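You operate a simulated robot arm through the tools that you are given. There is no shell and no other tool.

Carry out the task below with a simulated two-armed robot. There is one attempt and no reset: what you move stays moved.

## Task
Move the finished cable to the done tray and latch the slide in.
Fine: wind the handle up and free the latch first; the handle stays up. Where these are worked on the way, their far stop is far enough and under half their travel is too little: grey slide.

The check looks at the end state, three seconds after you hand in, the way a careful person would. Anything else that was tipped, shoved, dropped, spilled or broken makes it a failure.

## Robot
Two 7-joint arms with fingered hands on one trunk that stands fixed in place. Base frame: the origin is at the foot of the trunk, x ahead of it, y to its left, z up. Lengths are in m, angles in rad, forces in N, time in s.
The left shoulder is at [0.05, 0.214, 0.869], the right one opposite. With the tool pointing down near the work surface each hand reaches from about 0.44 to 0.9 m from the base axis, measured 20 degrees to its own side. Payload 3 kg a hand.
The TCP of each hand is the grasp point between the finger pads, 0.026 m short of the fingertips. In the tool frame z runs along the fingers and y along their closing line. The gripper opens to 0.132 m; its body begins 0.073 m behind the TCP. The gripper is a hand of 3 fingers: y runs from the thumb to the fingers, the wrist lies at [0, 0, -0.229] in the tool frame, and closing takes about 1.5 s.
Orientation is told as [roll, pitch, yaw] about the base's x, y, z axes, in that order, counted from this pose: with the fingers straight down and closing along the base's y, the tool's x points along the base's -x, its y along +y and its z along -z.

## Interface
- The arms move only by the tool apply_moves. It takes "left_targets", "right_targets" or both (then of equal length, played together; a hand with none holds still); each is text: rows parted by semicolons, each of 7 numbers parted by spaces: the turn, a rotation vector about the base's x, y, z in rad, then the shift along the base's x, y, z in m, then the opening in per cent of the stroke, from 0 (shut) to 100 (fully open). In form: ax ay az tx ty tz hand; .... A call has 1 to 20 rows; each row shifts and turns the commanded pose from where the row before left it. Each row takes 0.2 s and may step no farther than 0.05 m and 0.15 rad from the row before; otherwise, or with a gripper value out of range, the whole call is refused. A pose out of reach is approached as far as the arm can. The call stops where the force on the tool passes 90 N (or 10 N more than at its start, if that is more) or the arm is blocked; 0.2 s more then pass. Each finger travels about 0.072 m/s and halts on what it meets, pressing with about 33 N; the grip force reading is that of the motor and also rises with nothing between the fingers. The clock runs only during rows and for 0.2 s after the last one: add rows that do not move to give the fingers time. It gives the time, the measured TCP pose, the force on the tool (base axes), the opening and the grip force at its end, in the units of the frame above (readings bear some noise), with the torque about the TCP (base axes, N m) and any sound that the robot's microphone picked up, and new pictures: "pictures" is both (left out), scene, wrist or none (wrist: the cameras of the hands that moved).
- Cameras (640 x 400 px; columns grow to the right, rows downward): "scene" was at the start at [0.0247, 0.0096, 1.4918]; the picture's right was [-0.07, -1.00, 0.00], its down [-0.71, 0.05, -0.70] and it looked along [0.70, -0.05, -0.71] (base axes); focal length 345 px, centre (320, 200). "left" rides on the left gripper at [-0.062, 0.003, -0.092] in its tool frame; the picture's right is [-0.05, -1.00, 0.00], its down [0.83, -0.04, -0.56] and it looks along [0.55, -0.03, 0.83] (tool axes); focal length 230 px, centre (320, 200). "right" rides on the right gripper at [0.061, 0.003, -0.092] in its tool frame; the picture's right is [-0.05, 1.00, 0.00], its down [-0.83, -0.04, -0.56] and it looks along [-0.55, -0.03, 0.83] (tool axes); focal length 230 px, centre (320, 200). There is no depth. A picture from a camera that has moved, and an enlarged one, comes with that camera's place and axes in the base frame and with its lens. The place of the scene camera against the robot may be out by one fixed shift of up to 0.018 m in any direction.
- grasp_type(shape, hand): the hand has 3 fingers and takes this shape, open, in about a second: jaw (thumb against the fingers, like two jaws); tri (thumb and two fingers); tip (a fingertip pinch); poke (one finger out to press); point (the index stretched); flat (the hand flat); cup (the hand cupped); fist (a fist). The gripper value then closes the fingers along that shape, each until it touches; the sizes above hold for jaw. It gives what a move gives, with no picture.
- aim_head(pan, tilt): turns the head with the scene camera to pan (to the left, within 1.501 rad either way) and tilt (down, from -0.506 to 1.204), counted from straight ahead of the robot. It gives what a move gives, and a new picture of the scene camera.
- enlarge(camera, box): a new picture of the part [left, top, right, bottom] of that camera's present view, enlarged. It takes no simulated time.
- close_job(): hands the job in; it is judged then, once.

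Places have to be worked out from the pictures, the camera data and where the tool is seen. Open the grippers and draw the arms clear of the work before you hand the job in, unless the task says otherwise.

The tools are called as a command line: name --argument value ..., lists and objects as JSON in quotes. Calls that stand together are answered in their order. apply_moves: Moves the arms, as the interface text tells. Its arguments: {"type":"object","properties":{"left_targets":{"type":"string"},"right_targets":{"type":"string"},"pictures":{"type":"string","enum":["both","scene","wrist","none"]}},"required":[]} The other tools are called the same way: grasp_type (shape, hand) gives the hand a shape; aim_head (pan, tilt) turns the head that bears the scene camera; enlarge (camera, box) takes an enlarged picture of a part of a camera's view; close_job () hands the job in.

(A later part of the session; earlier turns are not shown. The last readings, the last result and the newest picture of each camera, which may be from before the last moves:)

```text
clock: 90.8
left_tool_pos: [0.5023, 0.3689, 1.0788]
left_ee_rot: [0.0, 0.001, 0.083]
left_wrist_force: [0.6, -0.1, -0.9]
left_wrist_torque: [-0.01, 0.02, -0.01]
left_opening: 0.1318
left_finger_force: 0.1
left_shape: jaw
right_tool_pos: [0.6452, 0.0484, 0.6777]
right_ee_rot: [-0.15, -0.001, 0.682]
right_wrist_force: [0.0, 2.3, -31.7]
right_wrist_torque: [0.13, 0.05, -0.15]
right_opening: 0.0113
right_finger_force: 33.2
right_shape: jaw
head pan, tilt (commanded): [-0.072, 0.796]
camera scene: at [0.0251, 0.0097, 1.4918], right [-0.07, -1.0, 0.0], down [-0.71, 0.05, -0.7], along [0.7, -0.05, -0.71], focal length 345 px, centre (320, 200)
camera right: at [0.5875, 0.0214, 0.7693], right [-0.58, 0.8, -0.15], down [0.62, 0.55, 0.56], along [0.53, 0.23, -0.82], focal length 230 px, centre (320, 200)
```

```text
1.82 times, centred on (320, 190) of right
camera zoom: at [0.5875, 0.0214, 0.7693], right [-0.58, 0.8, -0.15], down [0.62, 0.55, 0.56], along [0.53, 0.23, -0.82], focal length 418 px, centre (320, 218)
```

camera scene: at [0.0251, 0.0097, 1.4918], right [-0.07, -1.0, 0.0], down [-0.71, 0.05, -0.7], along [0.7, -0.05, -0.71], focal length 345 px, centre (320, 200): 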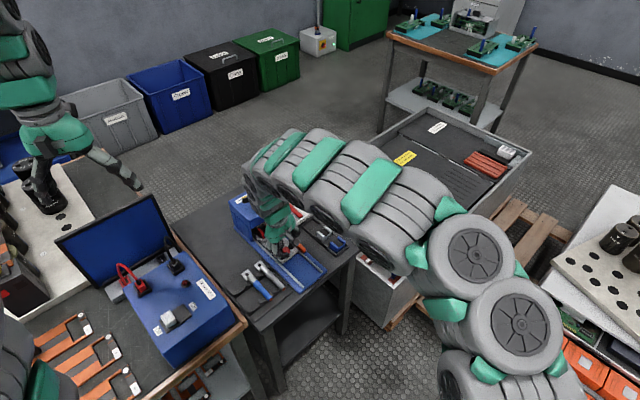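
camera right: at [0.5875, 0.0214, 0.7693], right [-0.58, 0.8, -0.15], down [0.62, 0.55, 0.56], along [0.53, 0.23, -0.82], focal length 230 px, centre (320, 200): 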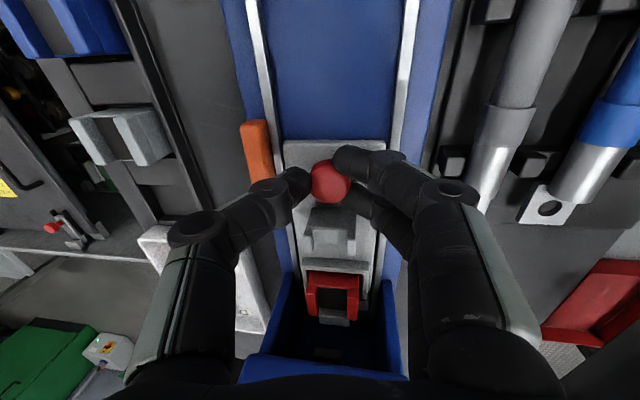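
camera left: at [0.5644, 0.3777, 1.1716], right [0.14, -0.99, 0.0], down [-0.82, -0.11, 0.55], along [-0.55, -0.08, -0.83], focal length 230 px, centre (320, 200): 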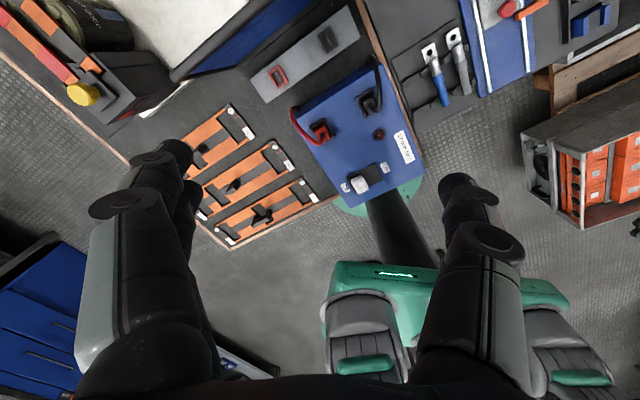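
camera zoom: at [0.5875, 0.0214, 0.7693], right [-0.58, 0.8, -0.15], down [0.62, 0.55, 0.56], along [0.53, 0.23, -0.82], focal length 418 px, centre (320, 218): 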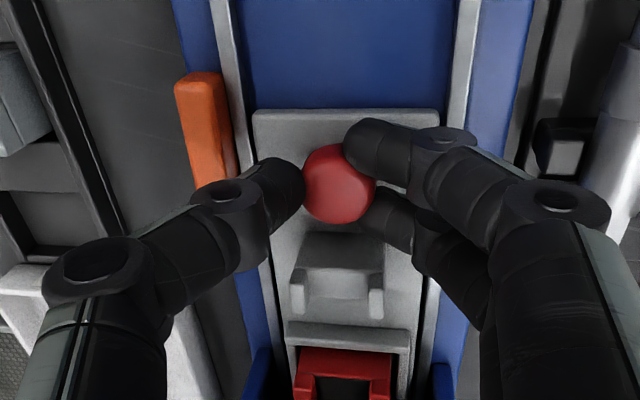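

It slides in without side force (the downward pull is just my 3 mm rise, which I undo). I push on in smaller steps to the inner stop.

apply_moves --right_targets "0 0 0 0.0047 0.0038 -0.0025 0; 0 0 0 0.0047 0.0038 0 0; 0 0 0 0.0047 0.0038 0 0; 0 0 0 0.0031 0.0025 0 0" --pictures "wrist"

enlarge --camera "right" --box '[220, 80, 420, 300]'

```text
clock: 91.8
left_tool_pos: [0.5028, 0.3688, 1.0784]
left_ee_rot: [-0.002, -0.001, 0.084]
left_wrist_force: [-0.2, 0.2, 0.0]
left_wrist_torque: [0.03, 0.0, 0.04]
left_opening: 0.1318
left_finger_force: 0.1
left_shape: jaw
right_tool_pos: [0.6599, 0.06, 0.6741]
right_ee_rot: [-0.15, 0.002, 0.68]
right_wrist_force: [-11.5, -3.4, 7.3]
right_wrist_torque: [0.09, 0.29, -0.14]
right_opening: 0.012
right_finger_force: 32.8
right_shape: jaw
head pan, tilt (commanded): [-0.072, 0.796]
camera right: at [0.6031, 0.0344, 0.7671], right [-0.58, 0.8, -0.15], down [0.62, 0.55, 0.55], along [0.53, 0.23, -0.82], focal length 230 px, centre (320, 200)
```

right: 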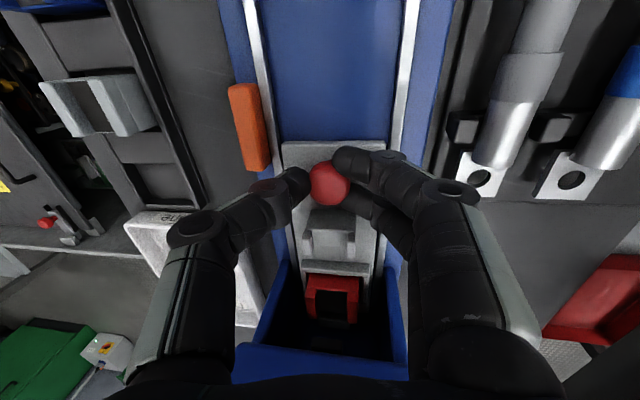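

```text
1.82 times, centred on (320, 190) of right
camera zoom: at [0.6031, 0.0344, 0.7671], right [-0.58, 0.8, -0.15], down [0.62, 0.55, 0.55], along [0.53, 0.23, -0.82], focal length 418 px, centre (320, 218)
```

zoom: 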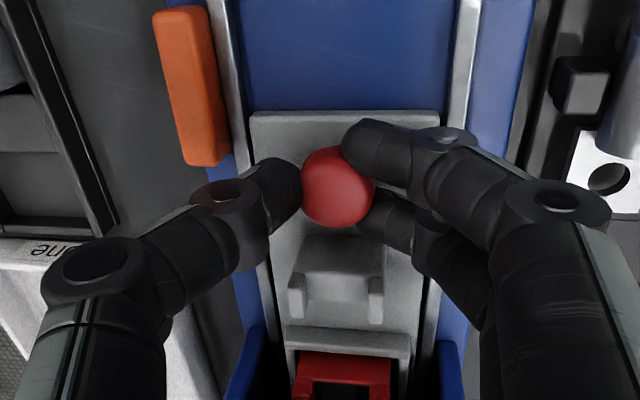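

Resistance of about 12 N has appeared and the TCP is where the knob was originally, so the slide is at its inner stop. I press 2 mm more to be sure.

apply_moves --right_targets "0 0 0 0.0012 0.0009 0 0; 0 0 0 0.0008 0.0006 0 0; 0 0 0 0 0 0 0" --pictures "wrist"

enlarge --camera "right" --box '[220, 80, 420, 300]'

```text
clock: 92.6
left_tool_pos: [0.5021, 0.3683, 1.0789]
left_ee_rot: [0.0, -0.001, 0.084]
left_wrist_force: [0.2, 0.1, -0.1]
left_wrist_torque: [-0.01, -0.02, 0.0]
left_opening: 0.132
left_finger_force: 0.0
left_shape: jaw
right_tool_pos: [0.6617, 0.0619, 0.6742]
right_ee_rot: [-0.15, 0.004, 0.677]
right_wrist_force: [-35.1, -17.7, 12.8]
right_wrist_torque: [-0.19, 0.72, 0.07]
right_opening: 0.0127
right_finger_force: 33.3
right_shape: jaw
head pan, tilt (commanded): [-0.072, 0.796]
camera right: at [0.6044, 0.0348, 0.7669], right [-0.58, 0.8, -0.15], down [0.62, 0.55, 0.55], along [0.52, 0.23, -0.82], focal length 230 px, centre (320, 200)
```

right: 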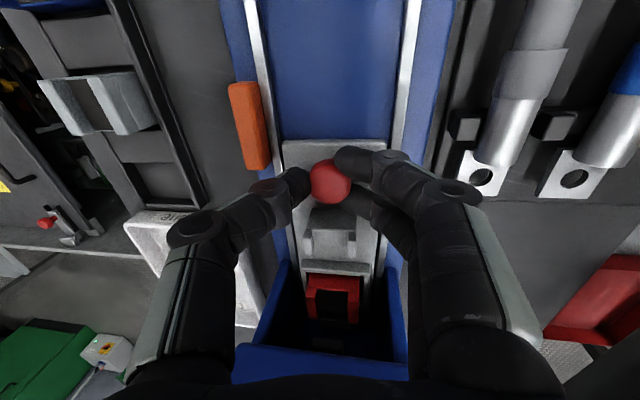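

```text
1.82 times, centred on (320, 190) of right
camera zoom: at [0.6044, 0.0348, 0.7669], right [-0.58, 0.8, -0.15], down [0.62, 0.55, 0.55], along [0.52, 0.23, -0.82], focal length 418 px, centre (320, 218)
```

zoom: 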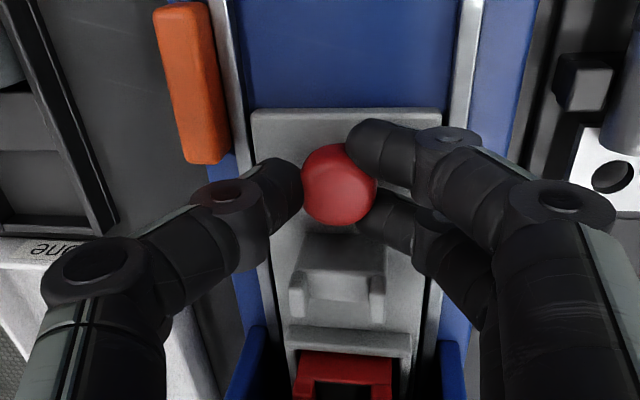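

Force rises to 39 N at a hard stop, so the slide is fully in. I relieve the pressure, release the knob, rise clear, level the hand and switch to the poke shape for closing the latch.

apply_moves --right_targets "0 0 0 -0.0016 -0.0013 0 0; 0 0 0 0 0 0 15; 0 0 0 0 0 0 30; 0 0 0 0 0 0 35; 0 0 0 0 0 0.02 35; 0 0 0 0 0 0.03 35; 0.1166 0.0943 0 0 0 0.04 35; 0 0 0 0 0 0.045 35; 0 0 0 0 0 0.045 35; 0 0 0 0 0 0.02 35" --pictures "both"

enlarge --camera "right" --box '[230, 60, 390, 200]'

grasp_type --hand "right" --shape "poke"

```text
clock: 94.8
left_tool_pos: [0.5019, 0.3682, 1.0783]
left_ee_rot: [0.0, 0.0, 0.082]
left_wrist_force: [0.5, 0.0, -0.1]
left_wrist_torque: [-0.03, 0.0, 0.02]
left_opening: 0.1322
left_finger_force: 0.1
left_shape: jaw
right_tool_pos: [0.6614, 0.0606, 0.8758]
right_ee_rot: [0.0, -0.001, 0.683]
right_wrist_force: [1.2, 0.0, 0.5]
right_wrist_torque: [0.01, 0.01, 0.02]
right_opening: 0.046
right_finger_force: 0.1
right_shape: jaw
head pan, tilt (commanded): [-0.072, 0.796]
camera scene: at [0.0247, 0.0096, 1.4918], right [-0.07, -1.0, 0.0], down [-0.71, 0.05, -0.7], along [0.7, -0.05, -0.71], focal length 345 px, centre (320, 200)
camera right: at [0.6126, 0.0239, 0.9685], right [-0.59, 0.81, 0.0], down [0.67, 0.49, 0.55], along [0.45, 0.33, -0.83], focal length 230 px, centre (320, 200)
```

scene: 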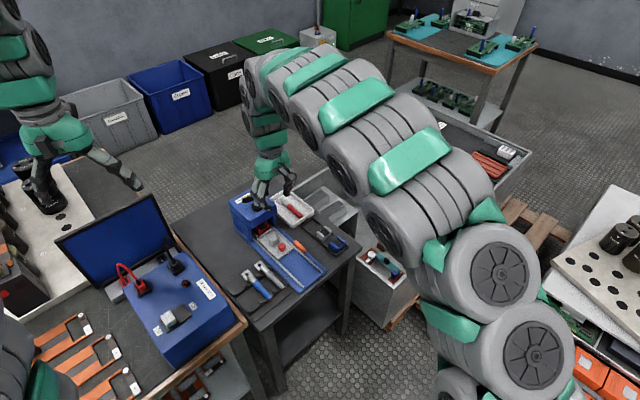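
right: 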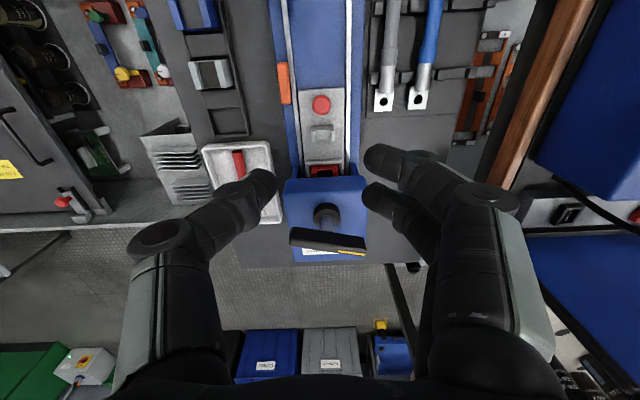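

```text
2.86 times, centred on (310, 130) of right
camera zoom: at [0.6126, 0.0239, 0.9685], right [-0.59, 0.81, 0.0], down [0.67, 0.49, 0.55], along [0.45, 0.33, -0.83], focal length 657 px, centre (349, 400)
```

zoom: 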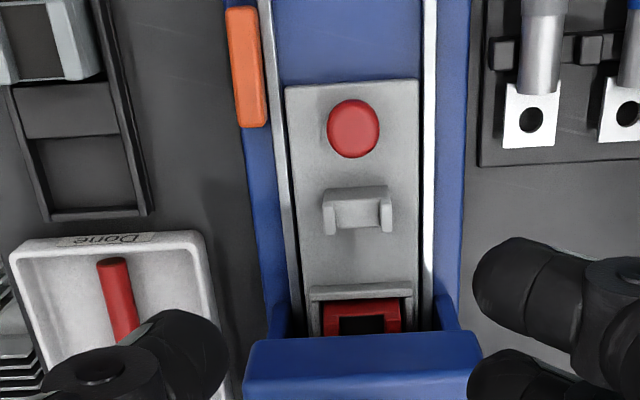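

```text
clock: 95.7
left_tool_pos: [0.5024, 0.3688, 1.0791]
left_ee_rot: [0.001, -0.001, 0.083]
left_wrist_force: [0.2, -0.3, -0.5]
left_wrist_torque: [0.0, -0.02, -0.01]
left_opening: 0.1319
left_finger_force: 0.1
left_shape: jaw
right_tool_pos: [0.6611, 0.0605, 0.8747]
right_ee_rot: [0.0, -0.001, 0.68]
right_wrist_force: [0.0, 0.5, 0.7]
right_wrist_torque: [-0.03, 0.02, -0.03]
right_opening: 0.0
right_finger_force: 0.1
right_shape: poke
head pan, tilt (commanded): [-0.072, 0.796]
```

The slide is in and the latch still open beside it, pivot at about (0.669, 0.011). I turn the poke hand to yaw -1.15 while moving to the outer near side of the latch.

apply_moves --right_targets "0 0 -0.1408 0.0009 -0.0083 0 0; 0 0 -0.1408 0.0009 -0.0083 0 0; 0 0 -0.1408 0.0009 -0.0083 0 0; 0 0 -0.1408 0.0009 -0.0083 0 0; 0 0 -0.1408 0.0009 -0.0083 0 0; 0 0 -0.1408 0.0009 -0.0083 0 0; 0 0 -0.1408 0.0009 -0.0083 0 0; 0 0 -0.1408 0.0009 -0.0083 0 0; 0 0 -0.1408 0.0009 -0.0083 0 0; 0 0 -0.1408 0.0009 -0.0083 0 0; 0 0 -0.1408 0.0009 -0.0083 0 0; 0 0 -0.1408 0.0009 -0.0083 0 0; 0 0 -0.1408 0.0009 -0.0083 0 0; 0 0 0 0 0 -0.045 0; 0 0 0 0 0 -0.045 0; 0 0 0 0 0 -0.045 0; 0 0 0 0 0 -0.03 0; 0 0 0 0 0 0 0" --pictures "both"

enlarge --camera "right" --box '[240, 20, 440, 220]'

enlarge --camera "scene" --box '[270, 205, 350, 275]'

```text
clock: 99.5
left_tool_pos: [0.5018, 0.3689, 1.0793]
left_ee_rot: [0.0, 0.001, 0.083]
left_wrist_force: [0.7, 0.0, 0.2]
left_wrist_torque: [0.0, 0.03, 0.02]
left_opening: 0.1318
left_finger_force: 0.0
left_shape: jaw
right_tool_pos: [0.6729, -0.0446, 0.7094]
right_ee_rot: [0.001, 0.001, -1.149]
right_wrist_force: [1.1, 0.4, -1.1]
right_wrist_torque: [-0.02, 0.0, -0.02]
right_opening: 0.0
right_finger_force: 0.1
right_shape: poke
head pan, tilt (commanded): [-0.072, 0.796]
camera scene: at [0.0247, 0.0096, 1.4918], right [-0.07, -1.0, 0.0], down [-0.71, 0.05, -0.7], along [0.7, -0.05, -0.71], focal length 345 px, centre (320, 200)
camera right: at [0.6521, 0.0108, 0.8026], right [0.93, 0.36, 0.0], down [0.3, -0.78, 0.56], along [0.2, -0.52, -0.83], focal length 230 px, centre (320, 200)
```

scene: 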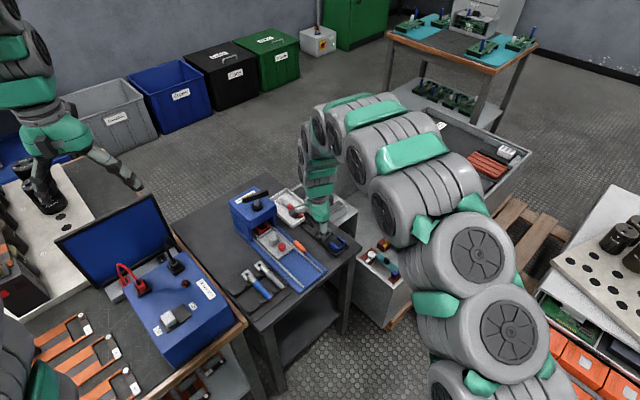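
right: 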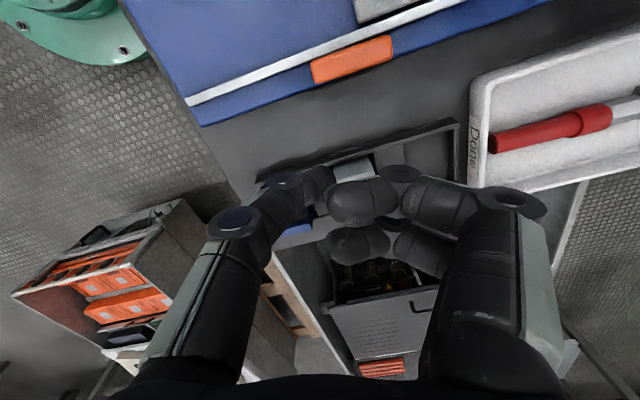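

```text
2.00 times, centred on (340, 120) of right
camera zoom: at [0.6521, 0.0108, 0.8026], right [0.93, 0.36, 0.0], down [0.3, -0.78, 0.56], along [0.2, -0.52, -0.83], focal length 460 px, centre (280, 360)
```

zoom: 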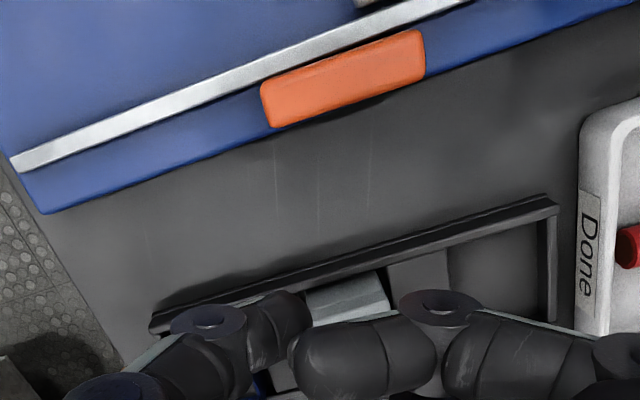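

```text
5.71 times, centred on (310, 240) of scene
camera zoom: at [0.0247, 0.0096, 1.4918], right [-0.07, -1.0, 0.0], down [-0.71, 0.05, -0.7], along [0.7, -0.05, -0.71], focal length 1971 px, centre (377, -29)
```

zoom: 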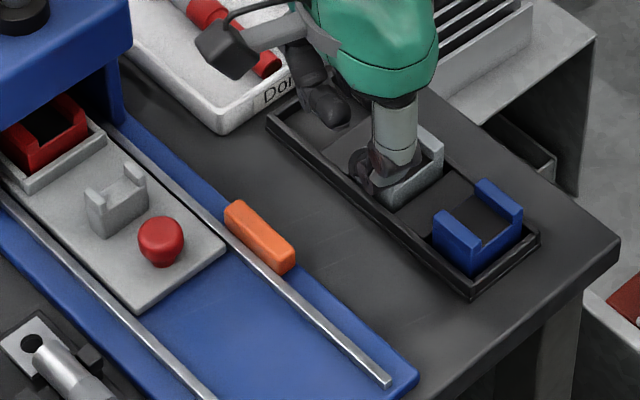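

The thumb hangs over the parts holder, with the latch inward of it. I move 15 mm inward at this height, then lower beside the latch to z≈0.668.

apply_moves --right_targets "0 0 0 -0.0047 0.0058 0 0; 0 0 0 -0.0047 0.0058 0 0; 0 0 0 0 0 -0.02 0; 0 0 0 0 0 -0.021 0; 0 0 0 0 0 0 0" --pictures "wrist"

enlarge --camera "right" --box '[240, 40, 440, 220]'

enlarge --camera "scene" --box '[280, 215, 340, 265]'

```text
clock: 100.7
left_tool_pos: [0.5027, 0.368, 1.0779]
left_ee_rot: [0.001, 0.0, 0.082]
left_wrist_force: [0.4, -0.1, -0.3]
left_wrist_torque: [0.0, 0.0, 0.0]
left_opening: 0.1321
left_finger_force: 0.1
left_shape: jaw
right_tool_pos: [0.6644, -0.0349, 0.6684]
right_ee_rot: [-0.002, 0.0, -1.151]
right_wrist_force: [-0.8, -1.6, 0.3]
right_wrist_torque: [0.0, 0.01, 0.01]
right_opening: 0.0
right_finger_force: 0.1
right_shape: poke
head pan, tilt (commanded): [-0.072, 0.796]
camera right: at [0.6427, 0.0213, 0.7616], right [0.93, 0.36, 0.0], down [0.3, -0.78, 0.56], along [0.2, -0.52, -0.83], focal length 230 px, centre (320, 200)
```

right: 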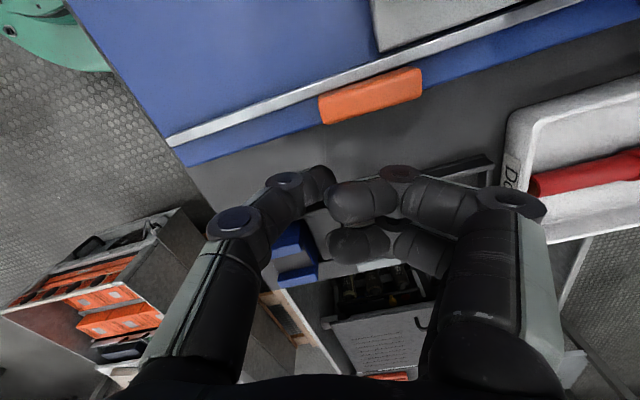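

```text
2.22 times, centred on (340, 130) of right
camera zoom: at [0.6427, 0.0213, 0.7616], right [0.93, 0.36, 0.0], down [0.3, -0.78, 0.56], along [0.2, -0.52, -0.83], focal length 511 px, centre (276, 356)
```

zoom: 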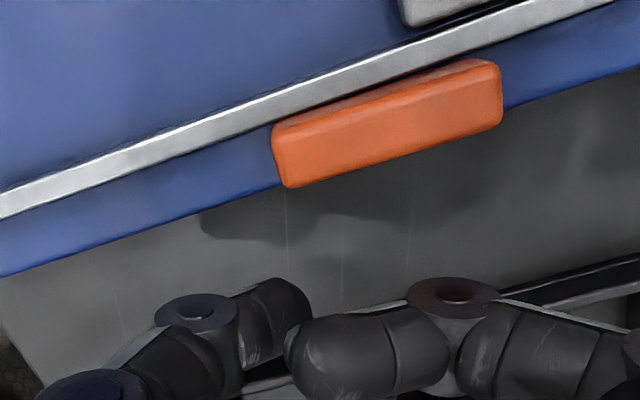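

```text
8.00 times, centred on (310, 240) of scene
camera zoom: at [0.0247, 0.0096, 1.4918], right [-0.07, -1.0, 0.0], down [-0.71, 0.05, -0.7], along [0.7, -0.05, -0.71], focal length 2760 px, centre (400, -120)
```

zoom: 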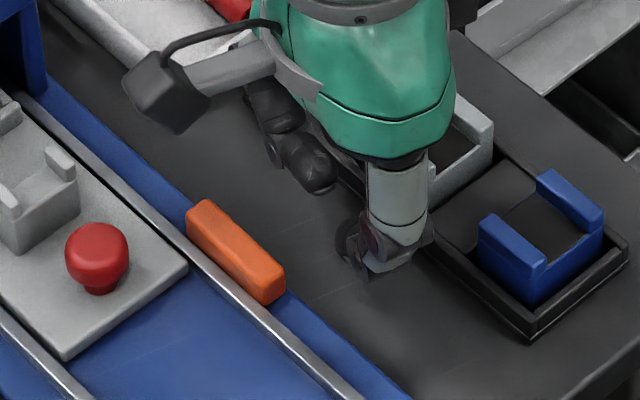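

The thumb tip would barely catch the latch's near end, so I first shift 12 mm along the rails toward the press, then 14 mm inward and look.

apply_moves --right_targets "0 0 0 0.0093 0.0075 0 0; 0 0 0 -0.0044 0.0054 0 0; 0 0 0 -0.0044 0.0054 0 0; 0 0 0 0 0 0 0" --pictures "wrist"

enlarge --camera "right" --box '[240, 40, 440, 220]'

enlarge --camera "scene" --box '[280, 215, 340, 265]'

```text
clock: 101.7
left_tool_pos: [0.5028, 0.37, 1.0801]
left_ee_rot: [0.001, 0.001, 0.082]
left_wrist_force: [-0.6, -0.5, -0.5]
left_wrist_torque: [0.0, -0.01, -0.04]
left_opening: 0.1318
left_finger_force: 0.1
left_shape: jaw
right_tool_pos: [0.6646, -0.0168, 0.669]
right_ee_rot: [0.001, 0.001, -1.151]
right_wrist_force: [0.1, -0.2, -0.3]
right_wrist_torque: [-0.01, -0.02, -0.01]
right_opening: 0.0
right_finger_force: 0.0
right_shape: poke
head pan, tilt (commanded): [-0.072, 0.796]
camera right: at [0.6434, 0.0395, 0.7618], right [0.93, 0.36, 0.0], down [0.3, -0.78, 0.56], along [0.2, -0.52, -0.83], focal length 230 px, centre (320, 200)
```

right: 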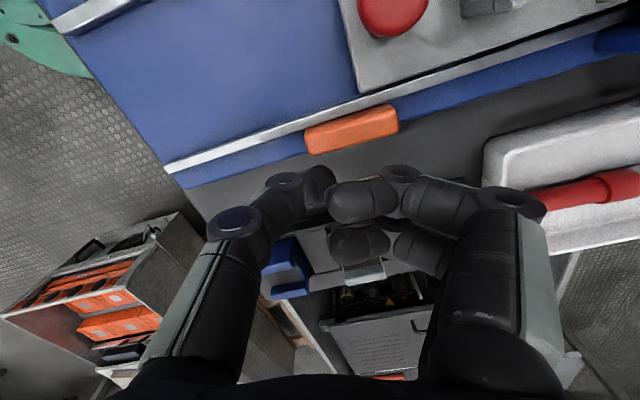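

```text
2.22 times, centred on (340, 130) of right
camera zoom: at [0.6434, 0.0395, 0.7618], right [0.93, 0.36, 0.0], down [0.3, -0.78, 0.56], along [0.2, -0.52, -0.83], focal length 511 px, centre (276, 356)
```

zoom: 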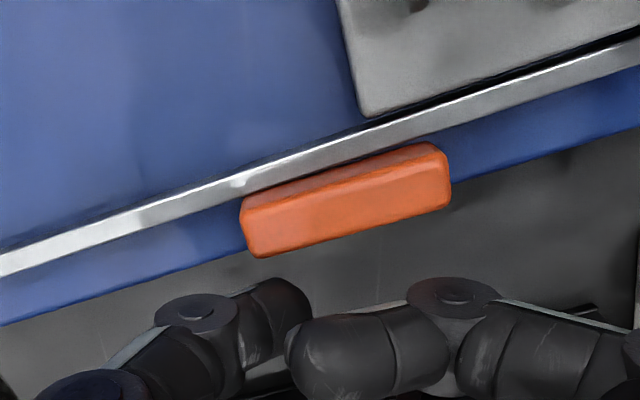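

```text
8.00 times, centred on (310, 240) of scene
camera zoom: at [0.0247, 0.0096, 1.4918], right [-0.07, -1.0, 0.0], down [-0.71, 0.05, -0.7], along [0.7, -0.05, -0.71], focal length 2760 px, centre (400, -120)
```

zoom: 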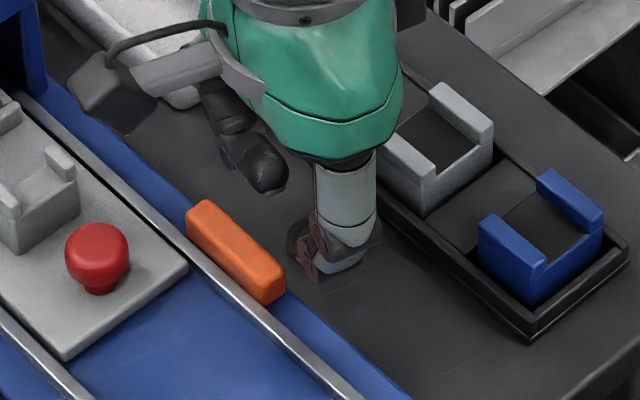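

The thumb now overlaps the latch's near half by about 12 mm and is a few millimetres from touching. I push inward 16 mm in small steps.

apply_moves --right_targets "0 0 0 -0.0025 0.0031 0 0; 0 0 0 -0.0025 0.0031 0 0; 0 0 0 -0.0025 0.0031 0 0; 0 0 0 -0.0025 0.0031 0 0" --pictures "wrist"

enlarge --camera "right" --box '[240, 40, 440, 220]'

enlarge --camera "scene" --box '[280, 215, 340, 265]'

```text
clock: 102.7
left_tool_pos: [0.5027, 0.3699, 1.079]
left_ee_rot: [-0.001, 0.0, 0.082]
left_wrist_force: [0.0, -0.3, 0.0]
left_wrist_torque: [0.01, 0.01, -0.02]
left_opening: 0.1321
left_finger_force: 0.0
left_shape: jaw
right_tool_pos: [0.6555, -0.0042, 0.669]
right_ee_rot: [0.0, 0.0, -1.151]
right_wrist_force: [0.9, -1.6, 1.4]
right_wrist_torque: [-0.03, -0.05, -0.02]
right_opening: 0.0
right_finger_force: 0.0
right_shape: poke
head pan, tilt (commanded): [-0.072, 0.796]
camera right: at [0.633, 0.0522, 0.7621], right [0.93, 0.36, 0.0], down [0.3, -0.78, 0.56], along [0.2, -0.52, -0.83], focal length 230 px, centre (320, 200)
```

right: 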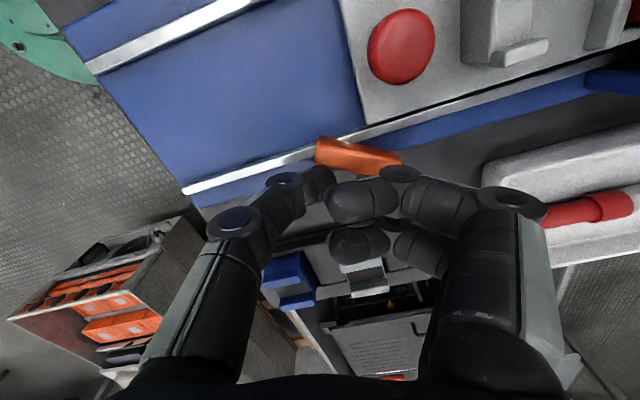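

```text
2.22 times, centred on (340, 130) of right
camera zoom: at [0.633, 0.0522, 0.7621], right [0.93, 0.36, 0.0], down [0.3, -0.78, 0.56], along [0.2, -0.52, -0.83], focal length 511 px, centre (276, 356)
```

zoom: 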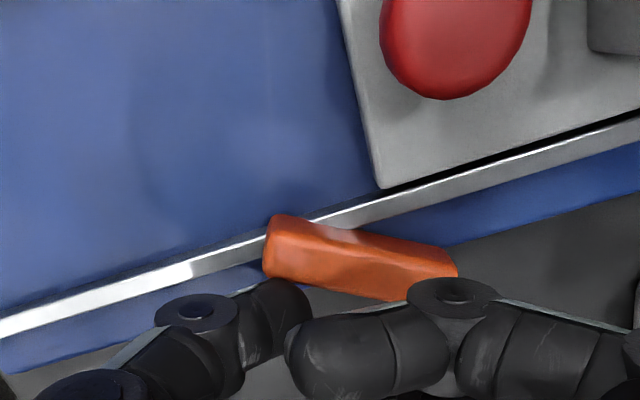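

```text
8.00 times, centred on (310, 240) of scene
camera zoom: at [0.0247, 0.0096, 1.4918], right [-0.07, -1.0, 0.0], down [-0.71, 0.05, -0.7], along [0.7, -0.05, -0.71], focal length 2760 px, centre (400, -120)
```

zoom: 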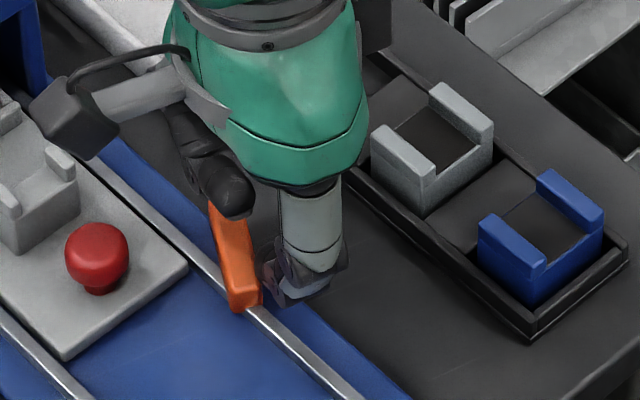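

The latch is turning clockwise (about 30°). I continue inward while easing back slightly along the arc.

apply_moves --right_targets "0 0 0 -0.004 0.0019 0 0; 0 0 0 -0.004 0.0019 0 0; 0 0 0 -0.004 0.0019 0 0" --pictures "wrist"

enlarge --camera "right" --box '[240, 40, 440, 220]'

enlarge --camera "scene" --box '[280, 215, 340, 265]'

```text
clock: 103.5
left_tool_pos: [0.503, 0.3679, 1.0795]
left_ee_rot: [-0.001, 0.0, 0.084]
left_wrist_force: [0.6, -0.5, -0.4]
left_wrist_torque: [-0.01, -0.01, -0.05]
left_opening: 0.1321
left_finger_force: 0.1
left_shape: jaw
right_tool_pos: [0.6428, 0.0025, 0.6678]
right_ee_rot: [0.002, 0.001, -1.152]
right_wrist_force: [0.5, -1.5, 1.3]
right_wrist_torque: [-0.01, -0.01, -0.01]
right_opening: 0.0001
right_finger_force: 0.1
right_shape: poke
head pan, tilt (commanded): [-0.072, 0.796]
camera right: at [0.6213, 0.0578, 0.7622], right [0.93, 0.36, 0.0], down [0.3, -0.78, 0.56], along [0.2, -0.52, -0.83], focal length 230 px, centre (320, 200)
```

right: 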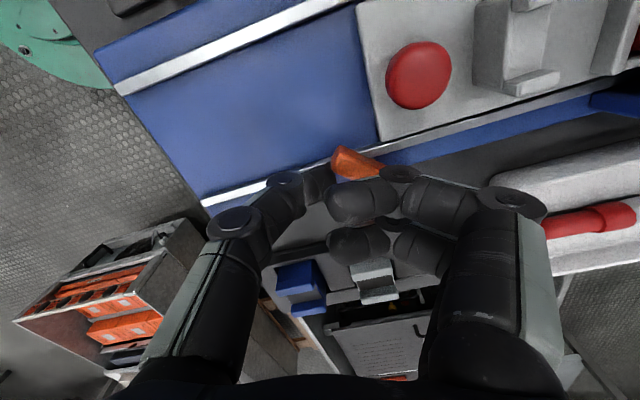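

```text
2.22 times, centred on (340, 130) of right
camera zoom: at [0.6213, 0.0578, 0.7622], right [0.93, 0.36, 0.0], down [0.3, -0.78, 0.56], along [0.2, -0.52, -0.83], focal length 511 px, centre (276, 356)
```

zoom: 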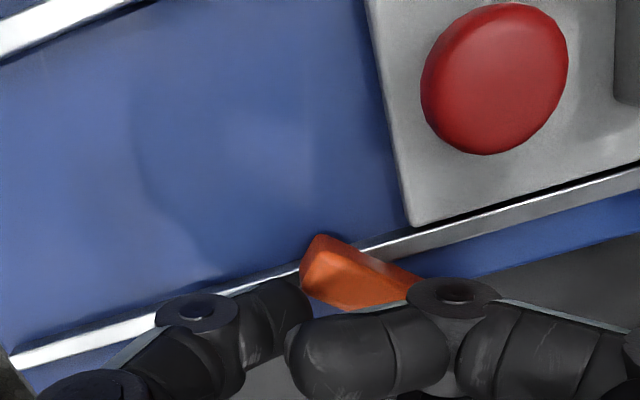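

```text
8.00 times, centred on (310, 240) of scene
camera zoom: at [0.0247, 0.0096, 1.4918], right [-0.07, -1.0, 0.0], down [-0.71, 0.05, -0.7], along [0.7, -0.05, -0.71], focal length 2760 px, centre (400, -120)
```

zoom: 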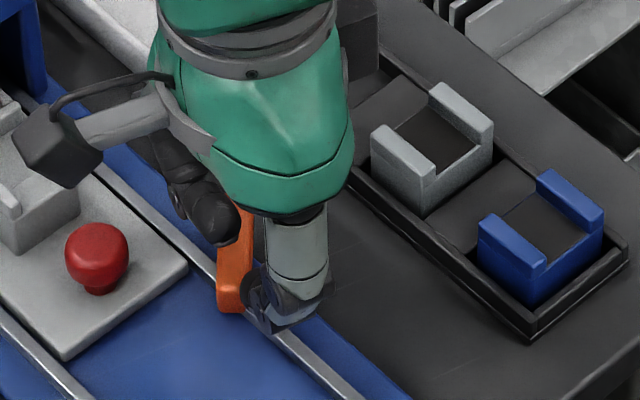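

The latch is at about 45–50° and the thumb tip sits behind its inner end. Now I push along the rails toward the press with a slight inward drift to bring it square.

apply_moves --right_targets "0 0 0 0.0026 0.0047 0 0; 0 0 0 0.0026 0.0047 0 0; 0 0 0 0.003 0.004 0 0" --pictures "wrist"

enlarge --camera "right" --box '[240, 40, 440, 220]'

enlarge --camera "scene" --box '[280, 215, 340, 265]'

```text
clock: 104.3
left_tool_pos: [0.5029, 0.369, 1.0793]
left_ee_rot: [0.0, 0.001, 0.085]
left_wrist_force: [0.2, 0.2, -0.3]
left_wrist_torque: [-0.03, 0.0, 0.01]
left_opening: 0.1318
left_finger_force: 0.0
left_shape: jaw
right_tool_pos: [0.6517, 0.0153, 0.6688]
right_ee_rot: [-0.001, 0.0, -1.152]
right_wrist_force: [-5.3, -2.1, 1.8]
right_wrist_torque: [0.01, 0.09, 0.03]
right_opening: 0.0
right_finger_force: 0.1
right_shape: poke
head pan, tilt (commanded): [-0.072, 0.796]
camera right: at [0.6295, 0.0718, 0.7619], right [0.93, 0.36, 0.0], down [0.3, -0.78, 0.56], along [0.2, -0.52, -0.83], focal length 230 px, centre (320, 200)
```

right: 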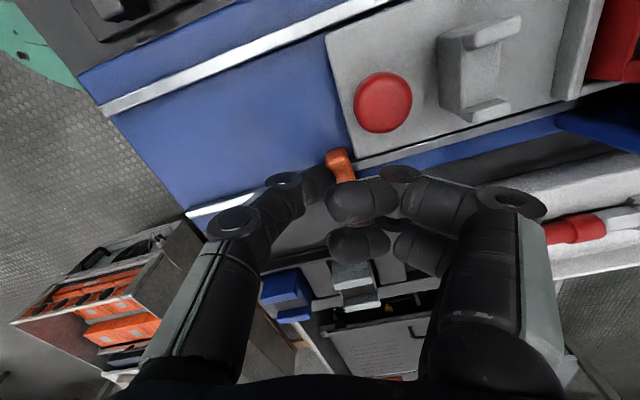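

```text
2.22 times, centred on (340, 130) of right
camera zoom: at [0.6295, 0.0718, 0.7619], right [0.93, 0.36, 0.0], down [0.3, -0.78, 0.56], along [0.2, -0.52, -0.83], focal length 511 px, centre (276, 356)
```

zoom: 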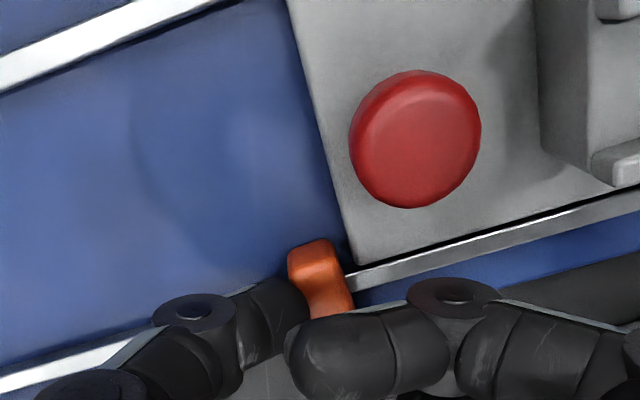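

```text
8.00 times, centred on (310, 240) of scene
camera zoom: at [0.0247, 0.0096, 1.4918], right [-0.07, -1.0, 0.0], down [-0.71, 0.05, -0.7], along [0.7, -0.05, -0.71], focal length 2760 px, centre (400, -120)
```

zoom: 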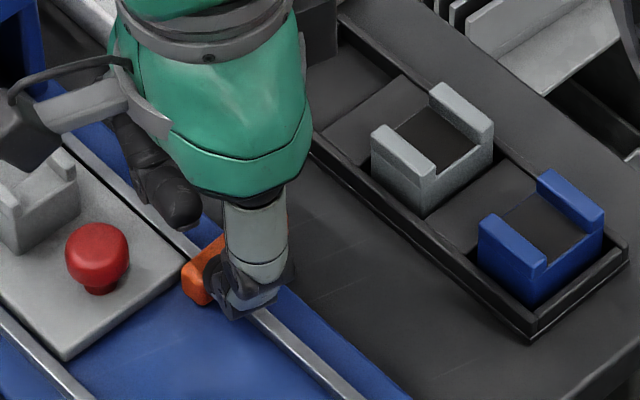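

The latch's inner end now sits right in front of the slide's corner with 5 N resistance. I press a few millimetres more toward the press until it stops firmly.

apply_moves --right_targets "0 0 0 0.0016 0.0013 0 0; 0 0 0 0.0016 0.0013 0 0; 0 0 0 0 0 0 0" --pictures "wrist"

enlarge --camera "right" --box '[240, 40, 440, 220]'

enlarge --camera "scene" --box '[280, 215, 340, 265]'

```text
clock: 105.1
left_tool_pos: [0.5021, 0.3691, 1.0787]
left_ee_rot: [0.001, 0.0, 0.084]
left_wrist_force: [0.5, 0.3, 0.5]
left_wrist_torque: [-0.03, 0.02, -0.01]
left_opening: 0.1317
left_finger_force: 0.0
left_shape: jaw
right_tool_pos: [0.6531, 0.0169, 0.6692]
right_ee_rot: [-0.003, -0.001, -1.15]
right_wrist_force: [-14.4, -7.2, 8.3]
right_wrist_torque: [-0.1, 0.32, -0.02]
right_opening: 0.0001
right_finger_force: 0.0
right_shape: poke
head pan, tilt (commanded): [-0.072, 0.796]
camera right: at [0.632, 0.0736, 0.7622], right [0.93, 0.36, 0.0], down [0.3, -0.78, 0.56], along [0.2, -0.52, -0.83], focal length 230 px, centre (320, 200)
```

right: 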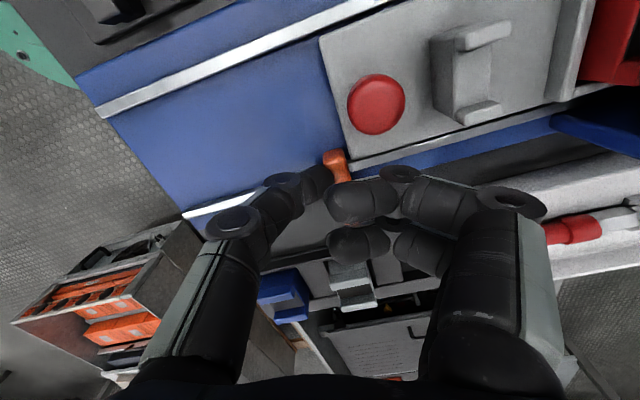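

```text
2.22 times, centred on (340, 130) of right
camera zoom: at [0.632, 0.0736, 0.7622], right [0.93, 0.36, 0.0], down [0.3, -0.78, 0.56], along [0.2, -0.52, -0.83], focal length 511 px, centre (276, 356)
```

zoom: 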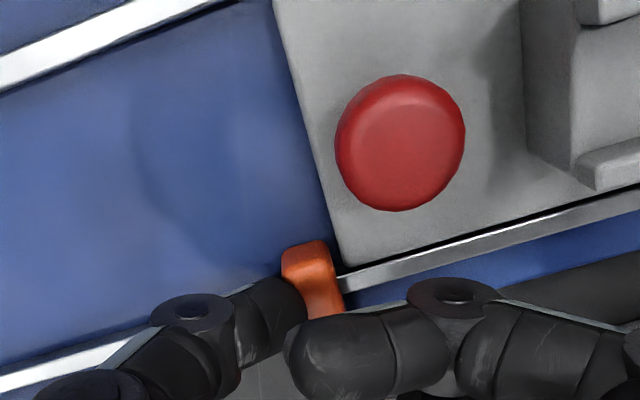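

```text
8.00 times, centred on (310, 240) of scene
camera zoom: at [0.0245, 0.0096, 1.4918], right [-0.07, -1.0, 0.0], down [-0.71, 0.05, -0.7], along [0.7, -0.05, -0.71], focal length 2760 px, centre (400, -120)
```

zoom: 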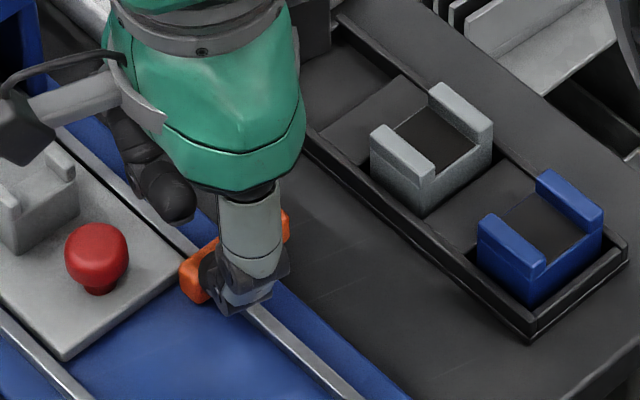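

The latch is back square across the slide's front with 16 N at its stop, matching the original position. I back the thumb away, rise clear, and check.

apply_moves --right_targets "0 0 0 -0.0047 -0.0038 0 0; 0 0 0 -0.0047 -0.0038 0 0; 0 0 0 0 0 0.03 0; 0 0 0 0 0 0.04 0; 0 0 0 0 0 0.045 0; 0 0 0 0 0 0.045 0; 0 0 0 -0.02 -0.035 0.02 0; 0 0 0 -0.02 -0.035 0.02 0; 0 0 0 -0.02 -0.035 0 0; 0 0 0 -0.02 -0.035 0 0; 0 0 0 0 0 0 0" --pictures "both"

enlarge --camera "scene" --box '[225, 180, 355, 290]'

enlarge --camera "scene" --box '[280, 215, 340, 265]'

enlarge --camera "scene" --box '[250, 215, 320, 259]'

```text
clock: 107.5
left_tool_pos: [0.5018, 0.3678, 1.0784]
left_ee_rot: [0.001, -0.001, 0.083]
left_wrist_force: [-0.5, -0.7, 0.6]
left_wrist_torque: [0.04, 0.0, 0.0]
left_opening: 0.132
left_finger_force: 0.1
left_shape: jaw
right_tool_pos: [0.5649, -0.1306, 0.8684]
right_ee_rot: [0.0, 0.001, -1.151]
right_wrist_force: [0.1, 0.4, 0.1]
right_wrist_torque: [0.01, 0.01, 0.02]
right_opening: 0.0
right_finger_force: 0.1
right_shape: poke
head pan, tilt (commanded): [-0.072, 0.796]
camera scene: at [0.0247, 0.0096, 1.4918], right [-0.07, -1.0, 0.0], down [-0.71, 0.05, -0.7], along [0.7, -0.05, -0.71], focal length 345 px, centre (320, 200)
camera right: at [0.5426, -0.0745, 0.9621], right [0.93, 0.36, 0.0], down [0.3, -0.78, 0.56], along [0.2, -0.52, -0.83], focal length 230 px, centre (320, 200)
```

scene: 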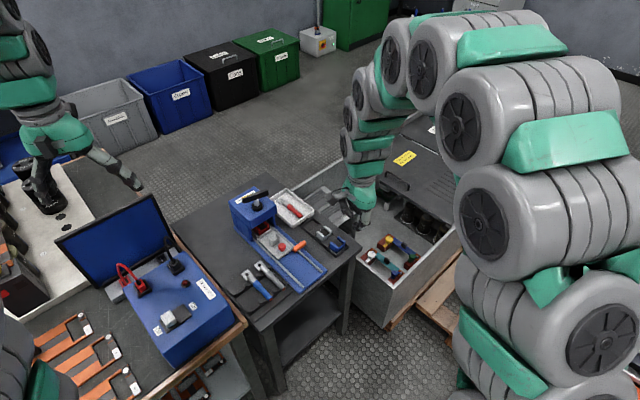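
right: 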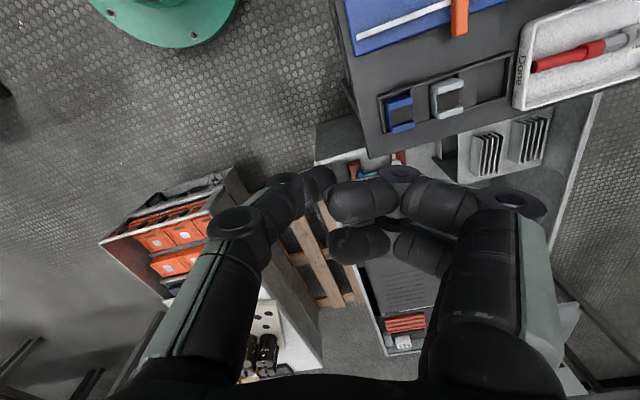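

```text
3.64 times, centred on (290, 235) of scene
camera zoom: at [0.0247, 0.0096, 1.4918], right [-0.07, -1.0, 0.0], down [-0.71, 0.05, -0.7], along [0.7, -0.05, -0.71], focal length 1254 px, centre (429, 73)
```

zoom: 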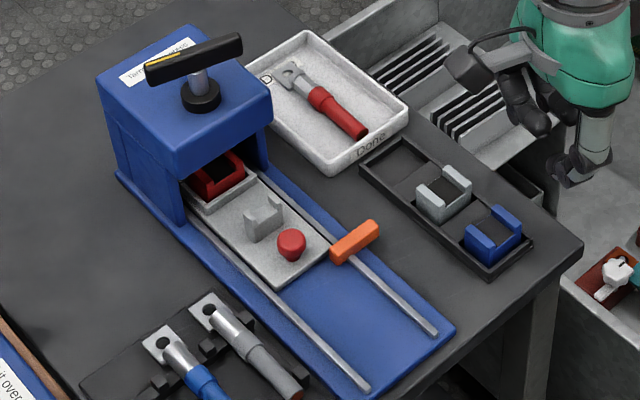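

```text
8.00 times, centred on (310, 240) of scene
camera zoom: at [0.0247, 0.0096, 1.4918], right [-0.07, -1.0, 0.0], down [-0.71, 0.05, -0.7], along [0.7, -0.05, -0.71], focal length 2760 px, centre (400, -120)
```

zoom: 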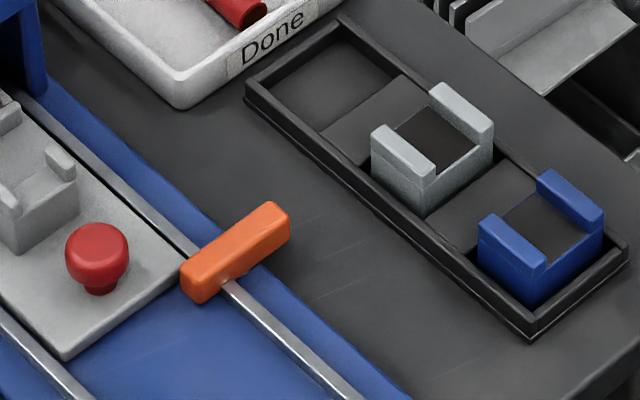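

```text
9.09 times, centred on (285, 237) of scene
camera zoom: at [0.0247, 0.0096, 1.4918], right [-0.07, -1.0, 0.0], down [-0.71, 0.05, -0.7], along [0.7, -0.05, -0.71], focal length 3136 px, centre (638, -136)
```

zoom: 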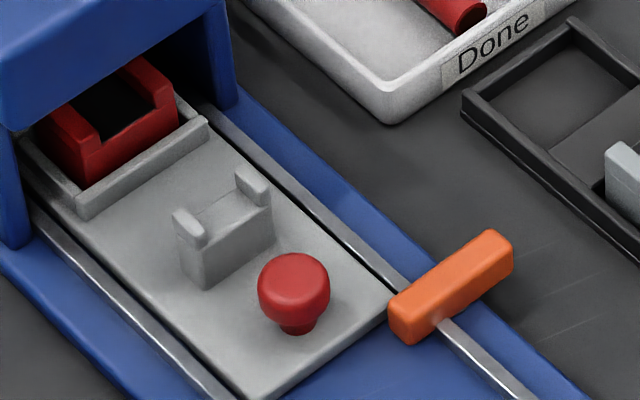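

Slide, latch and tray match their original places, the cable lies in the tray, and the handle is still at its upper stop. I restore the open jaw shape and draw the right arm up and back to a clear pose.

apply_moves --right_targets "0 0 0 0 -0.01 0.045 0; 0 0 0 0 -0.01 0.045 0; 0 0 0.13 0 -0.01 0.045 0; 0 0 0.13 0 -0.005 0.045 0; 0 0 0.13 0 0 0.03 0; 0 0 0.13 0 0 0 0; 0 0 0.13 0 0 0 0; 0 0 0.13 0 0 0 0; 0 0 0.13 0 0 0 0; 0 0 0.13 0 0 0 0; 0 0 0.13 0 0 0 0" --pictures "none"

grasp_type --hand "right" --shape "jaw"

apply_moves --right_targets "0 0 0 0 0 0 100; 0 0 0 0 0 0 100" --left_targets "0 0 0 0 0 0 100; 0 0 0 0 0 0 100" --pictures "both"

enlarge --camera "scene" --box '[225, 165, 355, 290]'

enlarge --camera "scene" --box '[225, 175, 295, 219]'

enlarge --camera "scene" --box '[265, 175, 325, 220]'

```text
clock: 109.9
left_tool_pos: [0.5023, 0.3689, 1.0788]
left_ee_rot: [0.0, 0.0, 0.083]
left_wrist_force: [-0.5, -0.9, 1.1]
left_wrist_torque: [-0.01, 0.0, 0.03]
left_opening: 0.1319
left_finger_force: 0.1
left_shape: jaw
right_tool_pos: [0.5647, -0.1652, 1.0792]
right_ee_rot: [-0.001, 0.001, 0.023]
right_wrist_force: [0.5, 0.2, 1.0]
right_wrist_torque: [-0.01, 0.0, -0.03]
right_opening: 0.0001
right_finger_force: 0.0
right_shape: poke
head pan, tilt (commanded): [-0.072, 0.796]
```

```text
clock: 110.8
left_tool_pos: [0.5033, 0.3685, 1.0795]
left_ee_rot: [0.001, 0.001, 0.084]
left_wrist_force: [0.3, 0.3, -0.6]
left_wrist_torque: [0.01, -0.01, 0.03]
left_opening: 0.1319
left_finger_force: 0.0
left_shape: jaw
right_tool_pos: [0.5643, -0.1654, 1.0788]
right_ee_rot: [-0.001, -0.001, 0.019]
right_wrist_force: [0.3, 0.8, -0.2]
right_wrist_torque: [0.03, -0.04, -0.02]
right_opening: 0.1321
right_finger_force: 0.1
right_shape: jaw
head pan, tilt (commanded): [-0.072, 0.796]
```

```text
clock: 111.4
left_tool_pos: [0.503, 0.3695, 1.0796]
left_ee_rot: [-0.001, 0.0, 0.084]
left_wrist_force: [0.7, -1.2, -0.6]
left_wrist_torque: [-0.01, -0.01, 0.0]
left_opening: 0.1318
left_finger_force: 0.0
left_shape: jaw
right_tool_pos: [0.5656, -0.1649, 1.0789]
right_ee_rot: [0.0, 0.001, 0.02]
right_wrist_force: [0.4, -0.1, -0.6]
right_wrist_torque: [-0.01, 0.01, 0.03]
right_opening: 0.132
right_finger_force: 0.0
right_shape: jaw
head pan, tilt (commanded): [-0.072, 0.796]
camera scene: at [0.0247, 0.0096, 1.4918], right [-0.07, -1.0, 0.0], down [-0.71, 0.05, -0.7], along [0.7, -0.05, -0.71], focal length 345 px, centre (320, 200)
camera right: at [0.5038, -0.1642, 1.172], right [0.03, 1.0, 0.0], down [0.83, -0.03, 0.56], along [0.56, -0.02, -0.83], focal length 230 px, centre (320, 200)
camera left: at [0.5645, 0.3775, 1.1714], right [0.14, -0.99, 0.0], down [-0.82, -0.11, 0.56], along [-0.55, -0.08, -0.83], focal length 230 px, centre (320, 200)
```

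scene: 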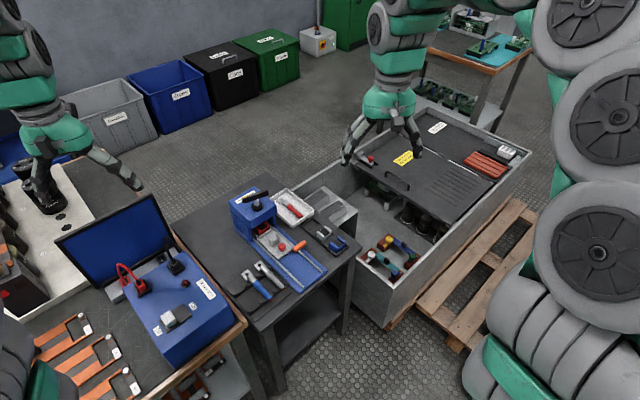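
right: 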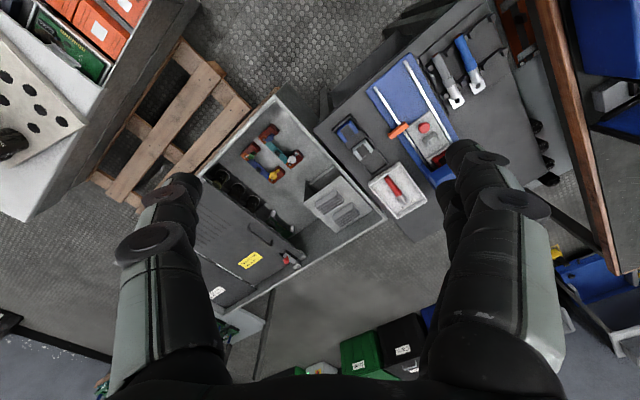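
left: 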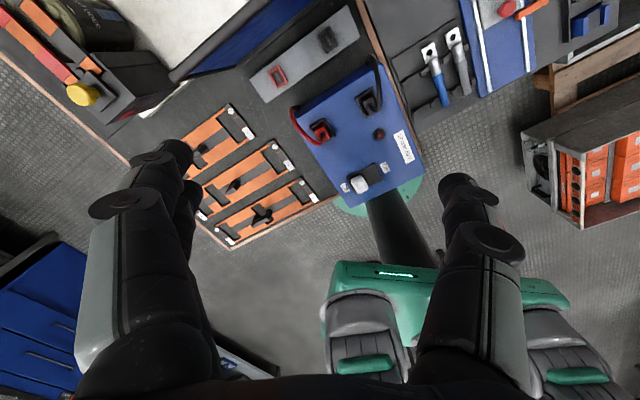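

```text
3.20 times, centred on (290, 228) of scene
camera zoom: at [0.0247, 0.0096, 1.4918], right [-0.07, -1.0, 0.0], down [-0.71, 0.05, -0.7], along [0.7, -0.05, -0.71], focal length 1104 px, centre (416, 112)
```

zoom: 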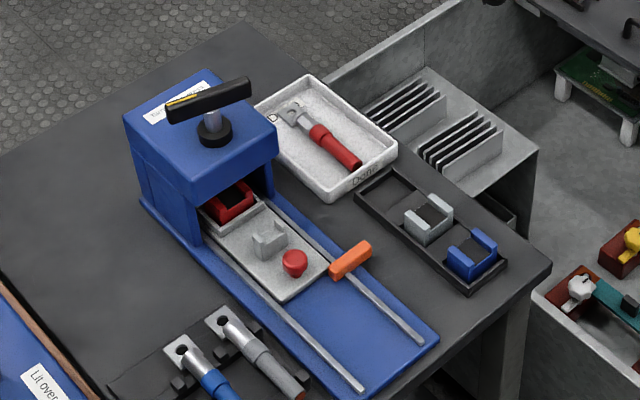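

```text
9.09 times, centred on (260, 197) of scene
camera zoom: at [0.0247, 0.0096, 1.4918], right [-0.07, -1.0, 0.0], down [-0.71, 0.05, -0.7], along [0.7, -0.05, -0.71], focal length 3136 px, centre (866, 227)
```

zoom: 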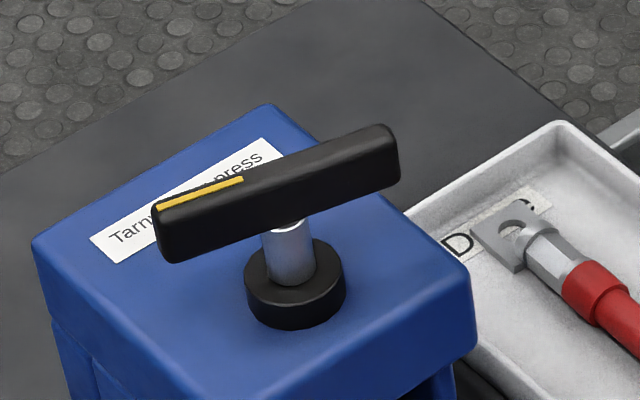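

```text
8.89 times, centred on (295, 198) of scene
camera zoom: at [0.0247, 0.0096, 1.4918], right [-0.07, -1.0, 0.0], down [-0.71, 0.05, -0.7], along [0.7, -0.05, -0.71], focal length 3066 px, centre (542, 222)
```

zoom: 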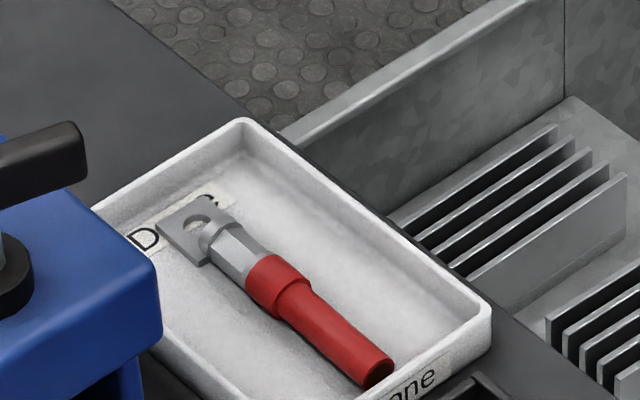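

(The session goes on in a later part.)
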